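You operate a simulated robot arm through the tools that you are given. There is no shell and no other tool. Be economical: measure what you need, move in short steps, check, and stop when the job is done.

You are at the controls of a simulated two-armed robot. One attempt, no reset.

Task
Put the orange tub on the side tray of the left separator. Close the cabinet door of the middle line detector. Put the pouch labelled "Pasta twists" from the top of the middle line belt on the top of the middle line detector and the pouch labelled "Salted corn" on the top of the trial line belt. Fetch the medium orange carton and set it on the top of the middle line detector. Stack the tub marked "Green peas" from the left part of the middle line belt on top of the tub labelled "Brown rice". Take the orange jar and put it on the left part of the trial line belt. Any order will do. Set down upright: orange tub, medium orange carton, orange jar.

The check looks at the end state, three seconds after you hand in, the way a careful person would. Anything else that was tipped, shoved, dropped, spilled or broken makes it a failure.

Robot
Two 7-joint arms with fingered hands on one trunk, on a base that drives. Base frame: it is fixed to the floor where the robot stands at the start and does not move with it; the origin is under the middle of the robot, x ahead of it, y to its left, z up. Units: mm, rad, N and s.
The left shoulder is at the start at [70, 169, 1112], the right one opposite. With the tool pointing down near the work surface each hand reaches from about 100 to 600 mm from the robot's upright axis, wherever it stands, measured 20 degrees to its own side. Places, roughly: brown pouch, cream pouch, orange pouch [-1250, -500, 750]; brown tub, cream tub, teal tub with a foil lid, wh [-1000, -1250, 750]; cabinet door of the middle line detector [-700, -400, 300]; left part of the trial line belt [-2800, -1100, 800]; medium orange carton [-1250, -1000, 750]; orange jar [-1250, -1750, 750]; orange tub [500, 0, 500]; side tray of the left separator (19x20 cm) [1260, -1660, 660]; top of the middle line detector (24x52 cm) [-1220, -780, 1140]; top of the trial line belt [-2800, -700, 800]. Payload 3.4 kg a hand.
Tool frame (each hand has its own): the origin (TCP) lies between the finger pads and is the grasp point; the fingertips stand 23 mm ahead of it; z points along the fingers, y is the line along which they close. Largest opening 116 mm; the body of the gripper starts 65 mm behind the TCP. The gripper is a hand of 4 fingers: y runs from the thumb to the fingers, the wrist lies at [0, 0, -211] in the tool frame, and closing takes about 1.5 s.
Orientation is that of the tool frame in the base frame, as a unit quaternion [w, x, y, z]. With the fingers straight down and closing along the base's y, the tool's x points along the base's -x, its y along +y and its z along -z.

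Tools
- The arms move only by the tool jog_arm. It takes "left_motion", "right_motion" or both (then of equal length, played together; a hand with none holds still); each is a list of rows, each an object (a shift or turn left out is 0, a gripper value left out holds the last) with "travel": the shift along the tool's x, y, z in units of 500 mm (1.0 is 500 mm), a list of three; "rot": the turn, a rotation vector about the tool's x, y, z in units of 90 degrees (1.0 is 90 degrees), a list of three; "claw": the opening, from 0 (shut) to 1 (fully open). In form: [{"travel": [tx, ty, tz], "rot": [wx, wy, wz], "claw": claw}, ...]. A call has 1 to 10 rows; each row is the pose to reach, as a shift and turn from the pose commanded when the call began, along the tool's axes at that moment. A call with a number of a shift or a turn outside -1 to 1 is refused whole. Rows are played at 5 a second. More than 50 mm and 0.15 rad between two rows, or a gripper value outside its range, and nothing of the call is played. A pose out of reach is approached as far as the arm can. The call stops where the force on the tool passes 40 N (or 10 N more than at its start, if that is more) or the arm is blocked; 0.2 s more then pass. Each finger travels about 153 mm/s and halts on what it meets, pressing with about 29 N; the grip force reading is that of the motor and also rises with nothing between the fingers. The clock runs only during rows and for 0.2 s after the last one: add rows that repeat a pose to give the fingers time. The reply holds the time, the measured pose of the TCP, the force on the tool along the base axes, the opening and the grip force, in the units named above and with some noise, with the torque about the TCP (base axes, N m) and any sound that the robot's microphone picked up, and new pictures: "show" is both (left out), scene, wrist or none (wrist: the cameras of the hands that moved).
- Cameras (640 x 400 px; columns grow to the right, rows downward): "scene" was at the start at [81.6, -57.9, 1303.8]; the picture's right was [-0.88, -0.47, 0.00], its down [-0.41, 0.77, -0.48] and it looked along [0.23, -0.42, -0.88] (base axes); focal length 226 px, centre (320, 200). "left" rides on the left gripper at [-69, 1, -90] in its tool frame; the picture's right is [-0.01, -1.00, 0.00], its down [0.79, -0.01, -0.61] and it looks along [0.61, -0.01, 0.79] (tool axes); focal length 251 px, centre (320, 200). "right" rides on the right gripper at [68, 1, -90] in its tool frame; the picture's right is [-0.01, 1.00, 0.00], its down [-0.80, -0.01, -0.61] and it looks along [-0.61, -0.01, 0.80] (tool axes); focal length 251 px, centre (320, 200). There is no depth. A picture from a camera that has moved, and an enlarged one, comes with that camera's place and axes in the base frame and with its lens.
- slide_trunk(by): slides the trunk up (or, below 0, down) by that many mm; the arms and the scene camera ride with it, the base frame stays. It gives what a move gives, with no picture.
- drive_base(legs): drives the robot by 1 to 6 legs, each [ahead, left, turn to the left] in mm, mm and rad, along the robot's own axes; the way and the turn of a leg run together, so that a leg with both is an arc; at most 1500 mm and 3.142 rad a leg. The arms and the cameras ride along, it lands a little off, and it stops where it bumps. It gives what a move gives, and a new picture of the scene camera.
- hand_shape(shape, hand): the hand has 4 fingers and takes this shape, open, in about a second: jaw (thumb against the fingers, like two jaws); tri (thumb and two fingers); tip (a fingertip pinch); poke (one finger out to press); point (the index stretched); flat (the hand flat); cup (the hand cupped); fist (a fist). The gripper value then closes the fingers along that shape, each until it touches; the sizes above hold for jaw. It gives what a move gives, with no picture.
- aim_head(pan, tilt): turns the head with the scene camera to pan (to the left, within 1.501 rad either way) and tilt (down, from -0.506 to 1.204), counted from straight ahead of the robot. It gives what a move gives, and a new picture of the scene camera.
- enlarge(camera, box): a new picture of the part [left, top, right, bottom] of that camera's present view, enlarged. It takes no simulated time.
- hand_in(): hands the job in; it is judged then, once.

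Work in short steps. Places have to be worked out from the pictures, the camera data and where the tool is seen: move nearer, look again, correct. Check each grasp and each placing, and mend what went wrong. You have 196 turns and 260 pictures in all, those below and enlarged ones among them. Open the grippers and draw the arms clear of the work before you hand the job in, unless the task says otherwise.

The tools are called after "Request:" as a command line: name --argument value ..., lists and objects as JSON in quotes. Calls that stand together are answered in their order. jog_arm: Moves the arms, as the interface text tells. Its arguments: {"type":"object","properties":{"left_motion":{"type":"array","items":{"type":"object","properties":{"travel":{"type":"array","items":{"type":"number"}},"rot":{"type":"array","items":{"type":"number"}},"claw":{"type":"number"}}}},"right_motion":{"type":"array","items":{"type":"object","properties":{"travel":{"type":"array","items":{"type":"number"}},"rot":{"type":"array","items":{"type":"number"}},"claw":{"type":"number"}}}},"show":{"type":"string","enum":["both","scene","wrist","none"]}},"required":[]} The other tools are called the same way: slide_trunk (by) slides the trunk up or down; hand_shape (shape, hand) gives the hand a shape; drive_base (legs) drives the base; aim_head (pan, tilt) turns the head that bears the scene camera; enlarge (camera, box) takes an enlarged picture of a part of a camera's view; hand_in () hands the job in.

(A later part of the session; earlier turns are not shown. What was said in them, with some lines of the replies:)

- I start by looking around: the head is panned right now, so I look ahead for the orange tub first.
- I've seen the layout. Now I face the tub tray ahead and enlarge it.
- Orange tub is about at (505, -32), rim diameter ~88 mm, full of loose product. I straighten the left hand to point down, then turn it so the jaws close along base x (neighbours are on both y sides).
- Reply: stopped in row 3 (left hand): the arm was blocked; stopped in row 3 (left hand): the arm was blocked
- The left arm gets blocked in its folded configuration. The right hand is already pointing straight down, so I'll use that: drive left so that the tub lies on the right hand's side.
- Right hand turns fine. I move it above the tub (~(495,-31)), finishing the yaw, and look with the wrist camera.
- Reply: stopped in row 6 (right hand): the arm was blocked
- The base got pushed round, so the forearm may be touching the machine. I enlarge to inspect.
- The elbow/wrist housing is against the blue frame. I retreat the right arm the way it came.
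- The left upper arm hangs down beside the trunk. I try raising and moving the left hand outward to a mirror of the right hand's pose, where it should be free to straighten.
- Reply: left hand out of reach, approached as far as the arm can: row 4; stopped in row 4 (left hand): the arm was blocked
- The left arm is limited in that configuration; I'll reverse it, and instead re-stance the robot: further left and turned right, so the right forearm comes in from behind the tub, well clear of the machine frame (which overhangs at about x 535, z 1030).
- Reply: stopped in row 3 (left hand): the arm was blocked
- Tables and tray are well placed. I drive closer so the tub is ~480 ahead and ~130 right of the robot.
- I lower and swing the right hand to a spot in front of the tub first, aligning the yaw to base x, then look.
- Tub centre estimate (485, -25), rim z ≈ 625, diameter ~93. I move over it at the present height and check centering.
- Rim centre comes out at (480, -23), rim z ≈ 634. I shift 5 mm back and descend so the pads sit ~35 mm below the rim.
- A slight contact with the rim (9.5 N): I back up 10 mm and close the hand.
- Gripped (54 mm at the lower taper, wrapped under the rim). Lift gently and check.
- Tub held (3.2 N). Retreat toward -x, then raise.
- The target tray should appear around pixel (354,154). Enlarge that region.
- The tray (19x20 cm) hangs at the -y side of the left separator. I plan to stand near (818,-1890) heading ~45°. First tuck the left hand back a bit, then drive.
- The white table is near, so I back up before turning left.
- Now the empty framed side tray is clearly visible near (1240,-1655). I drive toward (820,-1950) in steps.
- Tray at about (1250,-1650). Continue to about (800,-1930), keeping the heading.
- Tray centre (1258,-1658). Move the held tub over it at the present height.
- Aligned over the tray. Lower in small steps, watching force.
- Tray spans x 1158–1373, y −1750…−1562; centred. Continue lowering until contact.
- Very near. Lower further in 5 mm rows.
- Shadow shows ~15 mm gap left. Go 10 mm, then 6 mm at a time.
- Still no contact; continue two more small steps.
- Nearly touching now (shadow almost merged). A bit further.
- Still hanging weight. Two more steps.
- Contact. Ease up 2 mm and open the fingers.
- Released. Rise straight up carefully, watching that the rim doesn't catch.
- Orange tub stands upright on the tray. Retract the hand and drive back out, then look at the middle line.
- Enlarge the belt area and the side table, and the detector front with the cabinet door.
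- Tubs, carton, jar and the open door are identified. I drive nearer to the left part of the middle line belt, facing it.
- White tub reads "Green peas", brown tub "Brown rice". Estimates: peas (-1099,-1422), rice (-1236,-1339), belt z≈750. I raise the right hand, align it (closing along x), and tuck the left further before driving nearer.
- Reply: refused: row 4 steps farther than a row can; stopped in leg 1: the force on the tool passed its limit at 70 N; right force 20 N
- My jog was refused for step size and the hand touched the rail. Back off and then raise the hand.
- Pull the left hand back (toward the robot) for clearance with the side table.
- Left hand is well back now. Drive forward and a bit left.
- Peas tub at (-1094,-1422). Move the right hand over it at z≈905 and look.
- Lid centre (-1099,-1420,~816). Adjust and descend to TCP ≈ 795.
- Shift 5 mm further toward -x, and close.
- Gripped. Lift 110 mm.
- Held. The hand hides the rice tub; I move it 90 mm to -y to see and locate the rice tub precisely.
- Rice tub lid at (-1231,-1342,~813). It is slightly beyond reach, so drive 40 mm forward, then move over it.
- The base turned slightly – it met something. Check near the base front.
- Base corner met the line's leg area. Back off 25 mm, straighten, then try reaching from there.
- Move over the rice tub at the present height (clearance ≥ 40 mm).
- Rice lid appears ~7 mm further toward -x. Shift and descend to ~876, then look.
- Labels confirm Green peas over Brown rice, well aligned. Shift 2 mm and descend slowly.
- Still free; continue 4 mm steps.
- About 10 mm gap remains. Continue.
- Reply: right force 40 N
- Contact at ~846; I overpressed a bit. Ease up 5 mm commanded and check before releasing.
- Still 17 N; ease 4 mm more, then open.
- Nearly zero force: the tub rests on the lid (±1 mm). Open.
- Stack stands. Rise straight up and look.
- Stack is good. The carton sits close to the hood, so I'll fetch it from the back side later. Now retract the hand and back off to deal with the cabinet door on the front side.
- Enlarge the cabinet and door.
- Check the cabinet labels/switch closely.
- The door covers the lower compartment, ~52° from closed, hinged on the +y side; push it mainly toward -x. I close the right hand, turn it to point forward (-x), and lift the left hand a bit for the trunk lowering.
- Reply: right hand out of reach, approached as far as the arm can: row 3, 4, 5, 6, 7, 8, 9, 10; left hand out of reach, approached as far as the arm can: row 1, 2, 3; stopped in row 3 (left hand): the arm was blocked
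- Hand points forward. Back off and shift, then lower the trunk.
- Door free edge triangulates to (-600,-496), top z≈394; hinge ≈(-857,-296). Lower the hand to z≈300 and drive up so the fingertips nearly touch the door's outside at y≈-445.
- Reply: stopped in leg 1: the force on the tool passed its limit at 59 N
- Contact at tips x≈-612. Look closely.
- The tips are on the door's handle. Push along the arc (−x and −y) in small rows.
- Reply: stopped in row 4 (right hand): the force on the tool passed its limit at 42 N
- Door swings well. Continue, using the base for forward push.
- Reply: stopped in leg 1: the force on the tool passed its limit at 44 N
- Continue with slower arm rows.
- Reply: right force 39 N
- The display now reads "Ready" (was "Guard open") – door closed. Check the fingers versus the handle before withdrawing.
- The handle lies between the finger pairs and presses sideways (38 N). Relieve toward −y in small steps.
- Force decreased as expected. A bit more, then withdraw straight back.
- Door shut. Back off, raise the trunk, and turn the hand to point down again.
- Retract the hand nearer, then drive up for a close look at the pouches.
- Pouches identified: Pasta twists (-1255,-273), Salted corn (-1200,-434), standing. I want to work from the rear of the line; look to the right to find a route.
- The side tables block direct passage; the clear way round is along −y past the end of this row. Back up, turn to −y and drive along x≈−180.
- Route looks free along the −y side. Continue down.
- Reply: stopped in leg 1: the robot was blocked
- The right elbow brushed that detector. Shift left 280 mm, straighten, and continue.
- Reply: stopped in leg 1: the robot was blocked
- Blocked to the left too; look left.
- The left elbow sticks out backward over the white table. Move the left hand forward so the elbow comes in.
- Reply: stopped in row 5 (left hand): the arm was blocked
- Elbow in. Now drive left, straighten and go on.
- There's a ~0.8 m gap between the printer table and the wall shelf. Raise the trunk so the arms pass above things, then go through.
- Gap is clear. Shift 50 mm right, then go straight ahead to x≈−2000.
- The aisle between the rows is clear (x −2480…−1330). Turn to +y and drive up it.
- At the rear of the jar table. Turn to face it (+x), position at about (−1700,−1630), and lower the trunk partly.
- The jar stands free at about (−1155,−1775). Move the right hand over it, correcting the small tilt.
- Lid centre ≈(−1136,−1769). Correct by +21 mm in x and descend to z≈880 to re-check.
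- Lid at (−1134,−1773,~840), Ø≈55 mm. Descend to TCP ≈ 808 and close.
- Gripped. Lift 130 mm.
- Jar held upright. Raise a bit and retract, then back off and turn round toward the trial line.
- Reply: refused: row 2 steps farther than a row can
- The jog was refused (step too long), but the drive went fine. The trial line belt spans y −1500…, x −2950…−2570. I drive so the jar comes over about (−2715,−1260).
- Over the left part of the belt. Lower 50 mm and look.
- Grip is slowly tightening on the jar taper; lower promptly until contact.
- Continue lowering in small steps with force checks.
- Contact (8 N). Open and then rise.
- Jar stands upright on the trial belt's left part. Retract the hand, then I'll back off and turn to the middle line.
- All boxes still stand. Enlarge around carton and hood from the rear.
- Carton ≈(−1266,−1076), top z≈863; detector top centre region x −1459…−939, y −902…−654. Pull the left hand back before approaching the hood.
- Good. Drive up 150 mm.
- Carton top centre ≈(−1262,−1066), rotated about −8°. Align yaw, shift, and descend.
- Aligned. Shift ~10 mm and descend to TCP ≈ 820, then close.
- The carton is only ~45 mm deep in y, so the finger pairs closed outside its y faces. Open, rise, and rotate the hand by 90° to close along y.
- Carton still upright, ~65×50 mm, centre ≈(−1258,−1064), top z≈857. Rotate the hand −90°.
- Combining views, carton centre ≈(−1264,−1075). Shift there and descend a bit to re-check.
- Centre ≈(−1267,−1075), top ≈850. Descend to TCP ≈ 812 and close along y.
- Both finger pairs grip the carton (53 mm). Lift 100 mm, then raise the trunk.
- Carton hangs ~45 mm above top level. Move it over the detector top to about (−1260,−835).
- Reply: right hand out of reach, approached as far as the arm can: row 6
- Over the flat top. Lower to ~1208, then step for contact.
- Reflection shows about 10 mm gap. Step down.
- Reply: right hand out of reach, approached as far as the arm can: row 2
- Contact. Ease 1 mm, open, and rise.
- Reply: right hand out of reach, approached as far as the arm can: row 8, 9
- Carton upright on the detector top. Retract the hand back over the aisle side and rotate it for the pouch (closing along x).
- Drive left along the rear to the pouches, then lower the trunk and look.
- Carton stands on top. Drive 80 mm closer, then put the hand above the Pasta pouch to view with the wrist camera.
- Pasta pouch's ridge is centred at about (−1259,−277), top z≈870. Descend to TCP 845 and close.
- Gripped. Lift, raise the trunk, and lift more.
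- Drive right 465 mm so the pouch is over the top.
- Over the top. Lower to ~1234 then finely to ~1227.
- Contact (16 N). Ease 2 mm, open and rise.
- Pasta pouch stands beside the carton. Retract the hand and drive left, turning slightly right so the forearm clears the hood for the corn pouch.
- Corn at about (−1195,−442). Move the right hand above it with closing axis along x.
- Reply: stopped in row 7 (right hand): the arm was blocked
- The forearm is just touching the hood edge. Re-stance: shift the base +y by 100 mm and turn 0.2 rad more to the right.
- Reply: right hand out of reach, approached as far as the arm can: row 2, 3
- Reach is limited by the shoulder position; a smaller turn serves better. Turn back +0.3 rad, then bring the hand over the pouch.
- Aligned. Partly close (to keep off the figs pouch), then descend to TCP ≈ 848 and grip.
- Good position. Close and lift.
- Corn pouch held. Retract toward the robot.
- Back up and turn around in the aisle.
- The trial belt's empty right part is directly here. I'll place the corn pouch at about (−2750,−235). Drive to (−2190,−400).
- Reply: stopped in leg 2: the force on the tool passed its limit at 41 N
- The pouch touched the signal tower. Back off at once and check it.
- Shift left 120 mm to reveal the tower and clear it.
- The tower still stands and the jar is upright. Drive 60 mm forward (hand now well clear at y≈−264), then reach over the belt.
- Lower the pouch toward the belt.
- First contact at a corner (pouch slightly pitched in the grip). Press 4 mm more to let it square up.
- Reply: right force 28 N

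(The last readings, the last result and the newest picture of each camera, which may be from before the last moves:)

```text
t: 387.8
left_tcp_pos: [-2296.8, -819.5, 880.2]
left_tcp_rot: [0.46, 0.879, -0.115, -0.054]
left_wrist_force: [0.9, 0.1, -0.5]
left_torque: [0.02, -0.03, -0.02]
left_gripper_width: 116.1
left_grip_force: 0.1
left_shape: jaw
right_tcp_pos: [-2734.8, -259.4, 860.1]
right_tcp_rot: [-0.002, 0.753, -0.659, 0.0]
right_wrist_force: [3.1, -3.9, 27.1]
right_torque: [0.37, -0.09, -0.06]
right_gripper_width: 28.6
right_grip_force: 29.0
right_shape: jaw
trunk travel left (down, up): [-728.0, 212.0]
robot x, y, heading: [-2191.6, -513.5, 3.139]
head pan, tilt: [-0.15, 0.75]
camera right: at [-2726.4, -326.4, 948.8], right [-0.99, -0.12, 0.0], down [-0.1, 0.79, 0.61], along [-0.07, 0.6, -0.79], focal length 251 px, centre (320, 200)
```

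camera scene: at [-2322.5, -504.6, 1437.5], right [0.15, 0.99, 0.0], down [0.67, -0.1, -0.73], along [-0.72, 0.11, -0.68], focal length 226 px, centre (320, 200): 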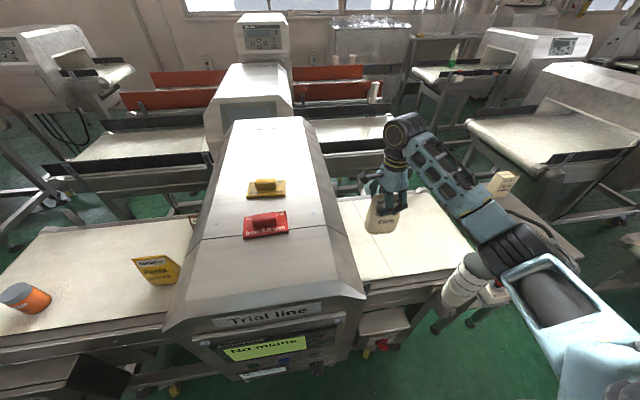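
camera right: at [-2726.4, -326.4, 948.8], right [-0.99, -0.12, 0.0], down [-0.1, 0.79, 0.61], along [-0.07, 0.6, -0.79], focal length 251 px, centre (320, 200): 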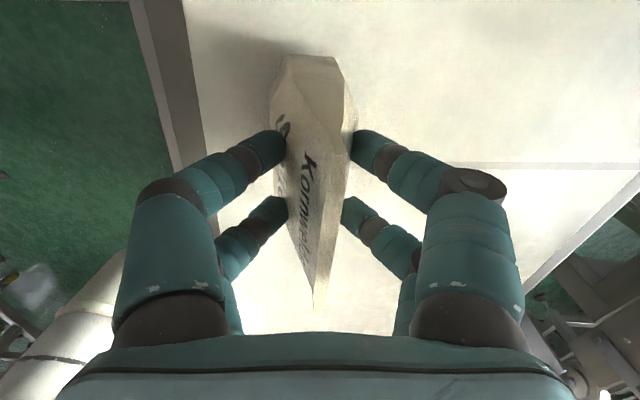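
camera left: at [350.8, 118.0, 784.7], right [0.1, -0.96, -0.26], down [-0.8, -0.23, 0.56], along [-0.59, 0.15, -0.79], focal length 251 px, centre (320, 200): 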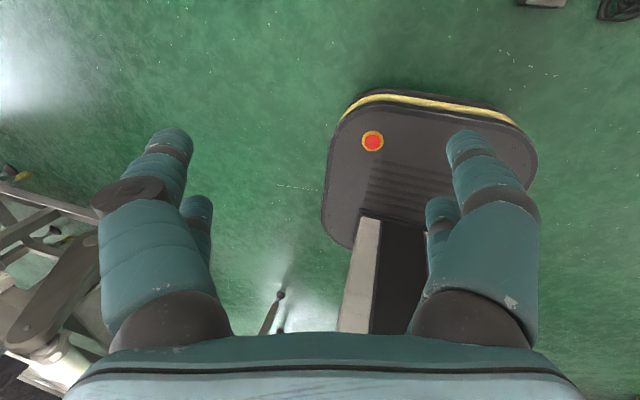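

Ease up 3 mm, open, and rise.

Request:
jog_arm --right_motion '[{"travel": [0, 0, -0.006]}, {"travel": [0, 0, -0.006], "claw": 0.3}, {"travel": [0, 0, -0.006], "claw": 0.5}, {"travel": [0, 0, -0.006], "claw": 0.8}, {"travel": [0, 0, -0.006], "claw": 1.0}, {"travel": [0, 0, -0.006], "claw": 1.0}, {"travel": [0, 0, -0.06]}, {"travel": [0, 0, -0.14]}, {"travel": [0, 0, -0.22]}, {"travel": [0, 0, -0.3]}]' --show "both"

```text
t: 390.0
left_tcp_pos: [-2299.5, -817.4, 880.8]
left_tcp_rot: [0.46, 0.879, -0.116, -0.052]
left_wrist_force: [0.0, -0.6, 0.5]
left_torque: [-0.01, 0.0, -0.01]
left_gripper_width: 116.2
left_grip_force: 0.0
left_shape: jaw
right_tcp_pos: [-2738.3, -257.0, 1005.5]
right_tcp_rot: [-0.003, 0.753, -0.658, 0.002]
right_wrist_force: [0.2, -0.3, 0.1]
right_torque: [-0.02, -0.02, 0.01]
right_gripper_width: 115.9
right_grip_force: 0.0
right_shape: jaw
trunk travel left (down, up): [-728.0, 212.0]
robot x, y, heading: [-2191.1, -518.6, 3.14]
head pan, tilt: [-0.15, 0.75]
camera scene: at [-2320.6, -503.9, 1437.6], right [0.15, 0.99, 0.0], down [0.67, -0.1, -0.73], along [-0.72, 0.11, -0.68], focal length 226 px, centre (320, 200)
camera right: at [-2730.2, -324.0, 1095.8], right [-0.99, -0.12, -0.01], down [-0.1, 0.79, 0.61], along [-0.07, 0.6, -0.8], focal length 251 px, centre (320, 200)
```

scene: 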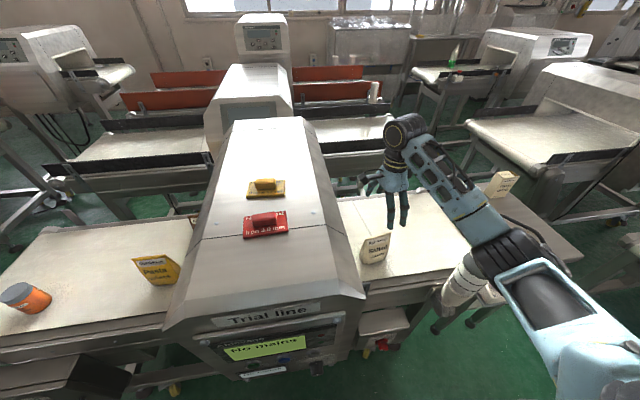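
right: 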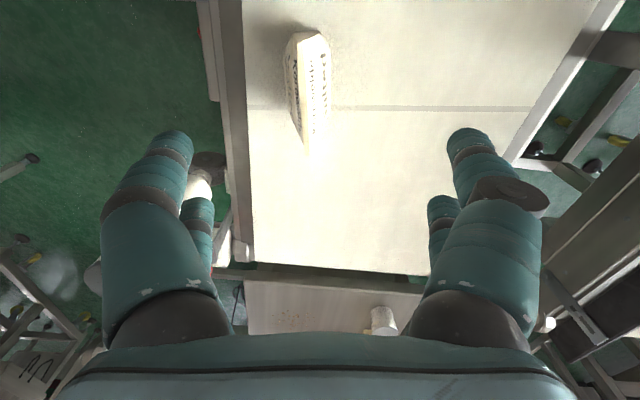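

Corn pouch stands on the trial belt. Verify the tower and the jar closely.

Request:
enlarge --camera "scene" --box '[340, 210, 540, 340]'

Request:
enlarge --camera "scene" --box '[0, 210, 200, 340]'

```text
3.08 times, centred on (440, 275) of scene
camera zoom: at [-2320.6, -503.9, 1437.6], right [0.15, 0.99, 0.0], down [0.67, -0.1, -0.73], along [-0.72, 0.11, -0.68], focal length 694 px, centre (-49, -31)
```

zoom: 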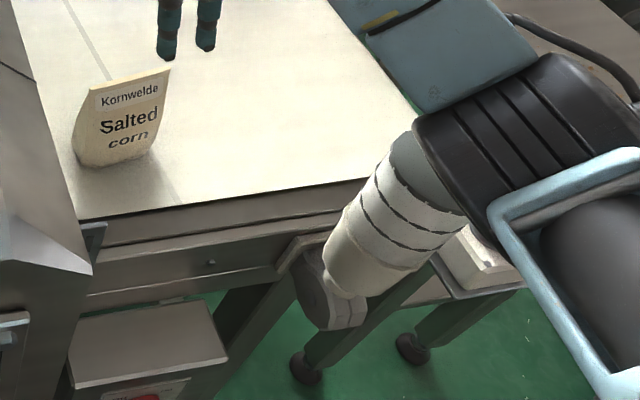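

```text
3.08 times, centred on (100, 275) of scene
camera zoom: at [-2320.6, -503.9, 1437.6], right [0.15, 0.99, 0.0], down [0.67, -0.1, -0.73], along [-0.72, 0.11, -0.68], focal length 694 px, centre (997, -31)
```

zoom: 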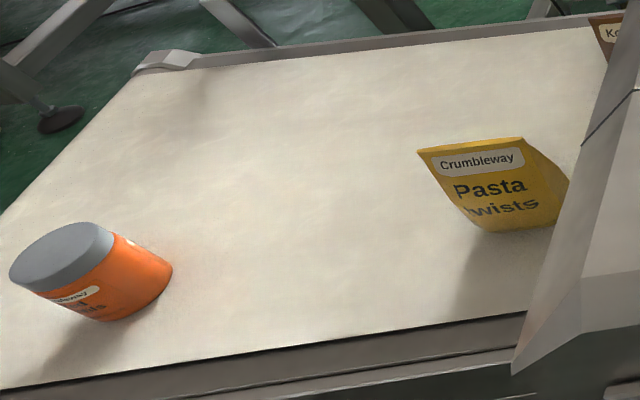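

Jar and pouch fine. Retract the arm along the path it came.

Request:
jog_arm --right_motion '[{"travel": [0.012, -0.07, 0]}, {"travel": [0.024, -0.14, 0]}, {"travel": [0.036, -0.21, 0]}, {"travel": [0.048, -0.28, 0]}, {"travel": [0.06, -0.35, 0]}, {"travel": [0.07, -0.407, 0]}]' --show "none"

Request:
drive_base --legs '[[-200, 0, 0]]'

Request:
aim_head --pan -0.5 --tilt 0.5

Request:
enlarge --camera "scene" --box '[140, 150, 340, 300]'

```text
t: 391.4
left_tcp_pos: [-2297.9, -816.9, 880.2]
left_tcp_rot: [0.46, 0.879, -0.116, -0.053]
left_wrist_force: [0.5, -0.5, 0.4]
left_torque: [-0.01, 0.02, 0.03]
left_gripper_width: 115.8
left_grip_force: 0.0
left_shape: jaw
right_tcp_pos: [-2531.0, -263.8, 1006.7]
right_tcp_rot: [-0.003, 0.752, -0.659, 0.003]
right_wrist_force: [0.4, -0.1, -0.8]
right_torque: [0.02, 0.01, -0.01]
right_gripper_width: 115.8
right_grip_force: 0.1
right_shape: jaw
trunk travel left (down, up): [-728.0, 212.0]
robot x, y, heading: [-2188.2, -517.2, 3.138]
head pan, tilt: [-0.15, 0.75]
```

```text
t: 393.0
left_tcp_pos: [-2101.8, -818.0, 881.5]
left_tcp_rot: [0.46, 0.879, -0.116, -0.051]
left_wrist_force: [-0.2, -0.2, -0.5]
left_torque: [0.02, 0.04, 0.01]
left_gripper_width: 116.1
left_grip_force: 0.0
left_shape: jaw
right_tcp_pos: [-2335.0, -263.6, 1007.3]
right_tcp_rot: [-0.003, 0.752, -0.659, 0.004]
right_wrist_force: [-0.3, 0.5, 0.0]
right_torque: [-0.01, 0.03, -0.01]
right_gripper_width: 116.0
right_grip_force: 0.2
right_shape: jaw
trunk travel left (down, up): [-728.0, 212.0]
robot x, y, heading: [-1992.5, -515.3, 3.133]
head pan, tilt: [-0.15, 0.75]
camera scene: at [-2123.2, -504.8, 1437.6], right [0.15, 0.99, 0.0], down [0.67, -0.11, -0.73], along [-0.72, 0.11, -0.68], focal length 226 px, centre (320, 200)
```

scene: 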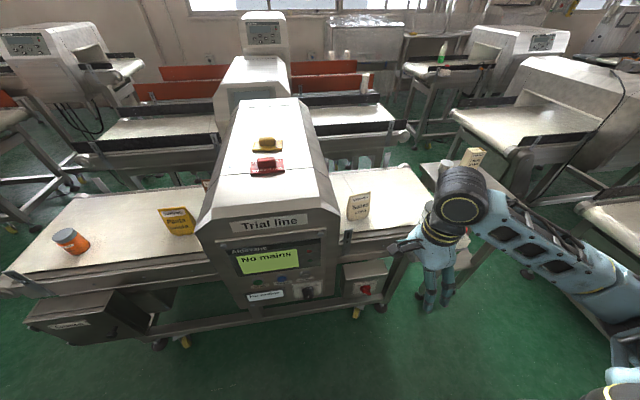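

```text
t: 393.9
left_tcp_pos: [-2102.2, -818.2, 881.2]
left_tcp_rot: [0.461, 0.878, -0.116, -0.052]
left_wrist_force: [-0.1, -0.3, -0.6]
left_torque: [-0.03, 0.01, -0.04]
left_gripper_width: 115.9
left_grip_force: 0.0
left_shape: jaw
right_tcp_pos: [-2334.3, -264.4, 1007.0]
right_tcp_rot: [-0.003, 0.753, -0.658, 0.003]
right_wrist_force: [-0.9, -0.5, -0.2]
right_torque: [-0.03, -0.05, -0.05]
right_gripper_width: 116.0
right_grip_force: 0.1
right_shape: jaw
trunk travel left (down, up): [-728.0, 212.0]
robot x, y, heading: [-1991.5, -519.1, 3.139]
head pan, tilt: [-0.499, 0.499]
camera scene: at [-2120.7, -473.9, 1459.5], right [0.48, 0.88, 0.0], down [0.42, -0.23, -0.88], along [-0.77, 0.42, -0.48], focal length 226 px, centre (320, 200)
```

scene: 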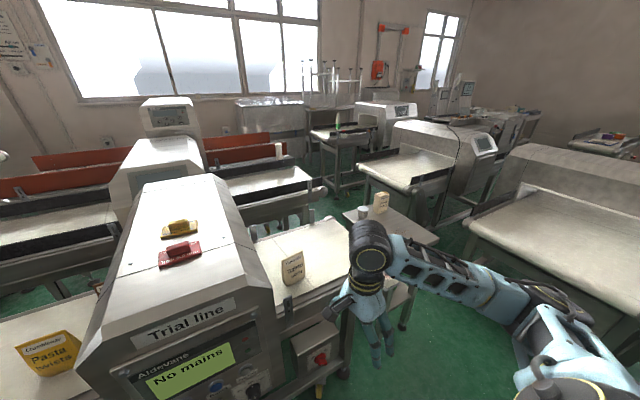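

```text
2.67 times, centred on (240, 225) of scene
camera zoom: at [-2120.7, -473.9, 1459.5], right [0.48, 0.88, 0.0], down [0.42, -0.23, -0.88], along [-0.77, 0.42, -0.48], focal length 601 px, centre (533, 133)
```

zoom: 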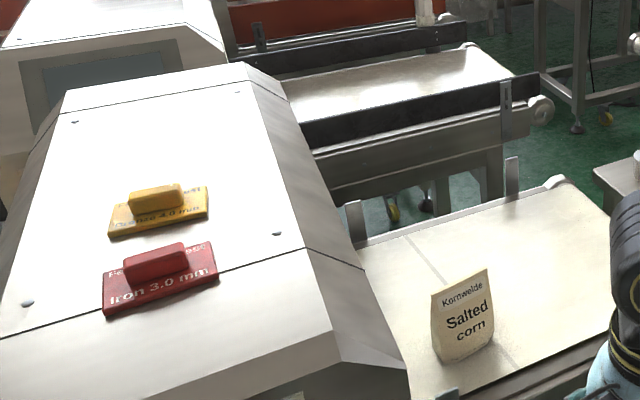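

Shift left to view the tower unobstructed.

Request:
drive_base --legs '[[0, 350, 0]]'

Request:
enlarge --camera "scene" --box '[260, 160, 460, 300]'

```text
t: 396.1
left_tcp_pos: [-2103.7, -1165.1, 881.6]
left_tcp_rot: [0.46, 0.879, -0.117, -0.052]
left_wrist_force: [0.2, 0.2, -0.3]
left_torque: [0.05, 0.02, 0.0]
left_gripper_width: 115.8
left_grip_force: 0.1
left_shape: jaw
right_tcp_pos: [-2335.2, -610.7, 1005.3]
right_tcp_rot: [-0.003, 0.752, -0.659, 0.004]
right_wrist_force: [0.7, 0.2, 0.1]
right_torque: [0.01, 0.01, 0.01]
right_gripper_width: 115.8
right_grip_force: 0.0
right_shape: jaw
trunk travel left (down, up): [-728.0, 212.0]
robot x, y, heading: [-1996.1, -865.4, 3.134]
head pan, tilt: [-0.499, 0.499]
camera scene: at [-2122.1, -820.2, 1459.6], right [0.48, 0.88, 0.0], down [0.42, -0.23, -0.88], along [-0.77, 0.42, -0.48], focal length 226 px, centre (320, 200)
```

scene: 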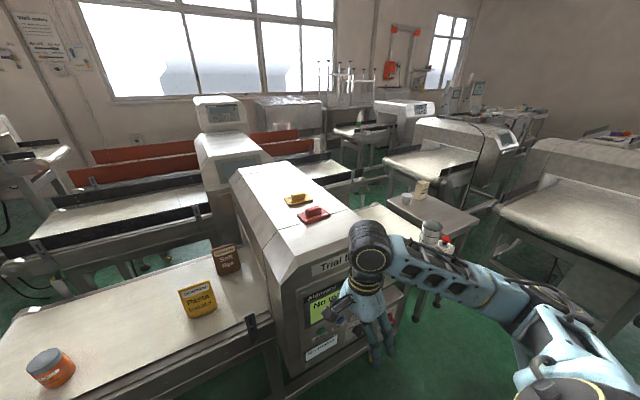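

```text
2.86 times, centred on (360, 230) of scene
camera zoom: at [-2122.1, -820.2, 1459.6], right [0.48, 0.88, 0.0], down [0.42, -0.23, -0.88], along [-0.77, 0.42, -0.48], focal length 644 px, centre (206, 114)
```

zoom: 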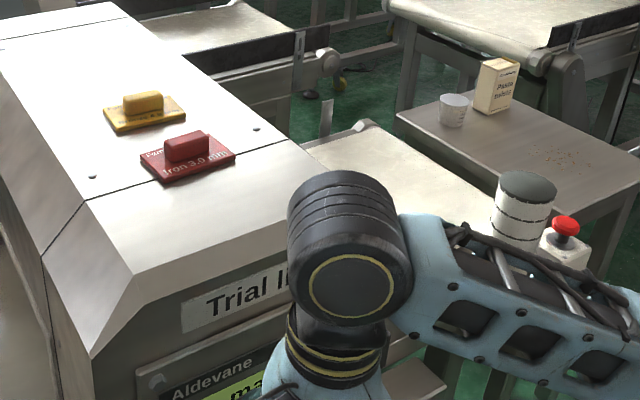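

Tower upright, jar upright, both pouches, carton, stack and tub in place, door shut; both grippers are open and clear. Handing in.

Request:
hand_in

```text
The job is handed in.
```

I handed the job in with every item placed where you asked, but I don't know yet whether it passed. Each placement looked right in the last picture I took of it.

- **Orange tub:** upright on the side tray of the left separator.
- **Cabinet door:** closed; the middle line display changed from "Guard open" to "Ready".
- **Pasta twists pouch and medium orange carton:** both standing on the top of the middle line detector, with the carton upright.
- **Green peas tub:** stacked on the Brown rice tub.
- **Orange jar:** upright on the left part of the trial line belt.
- **Salted corn pouch:** standing on the right part of the trial line belt.

I made several unplanned contacts with equipment. In later pictures I saw no damage; I did not look closely at the first two again.

- **Left-separator run:** the right arm pressed on the frame of the separator beside the tub at the start.
- **Middle line:** the right hand hit the belt's front rail (70 N at the stop), the base bumped the line's leg, and the arm brushed the detector hood.
- **Neighbouring line:** something on the robot, probably the right elbow, blocked against its detector while I drove past.
- **White table:** the left elbow was blocked against it on the same drive.
- **Trial line:** the held Salted corn pouch hit the signal tower (41 N). I checked the tower afterwards and it stands upright.
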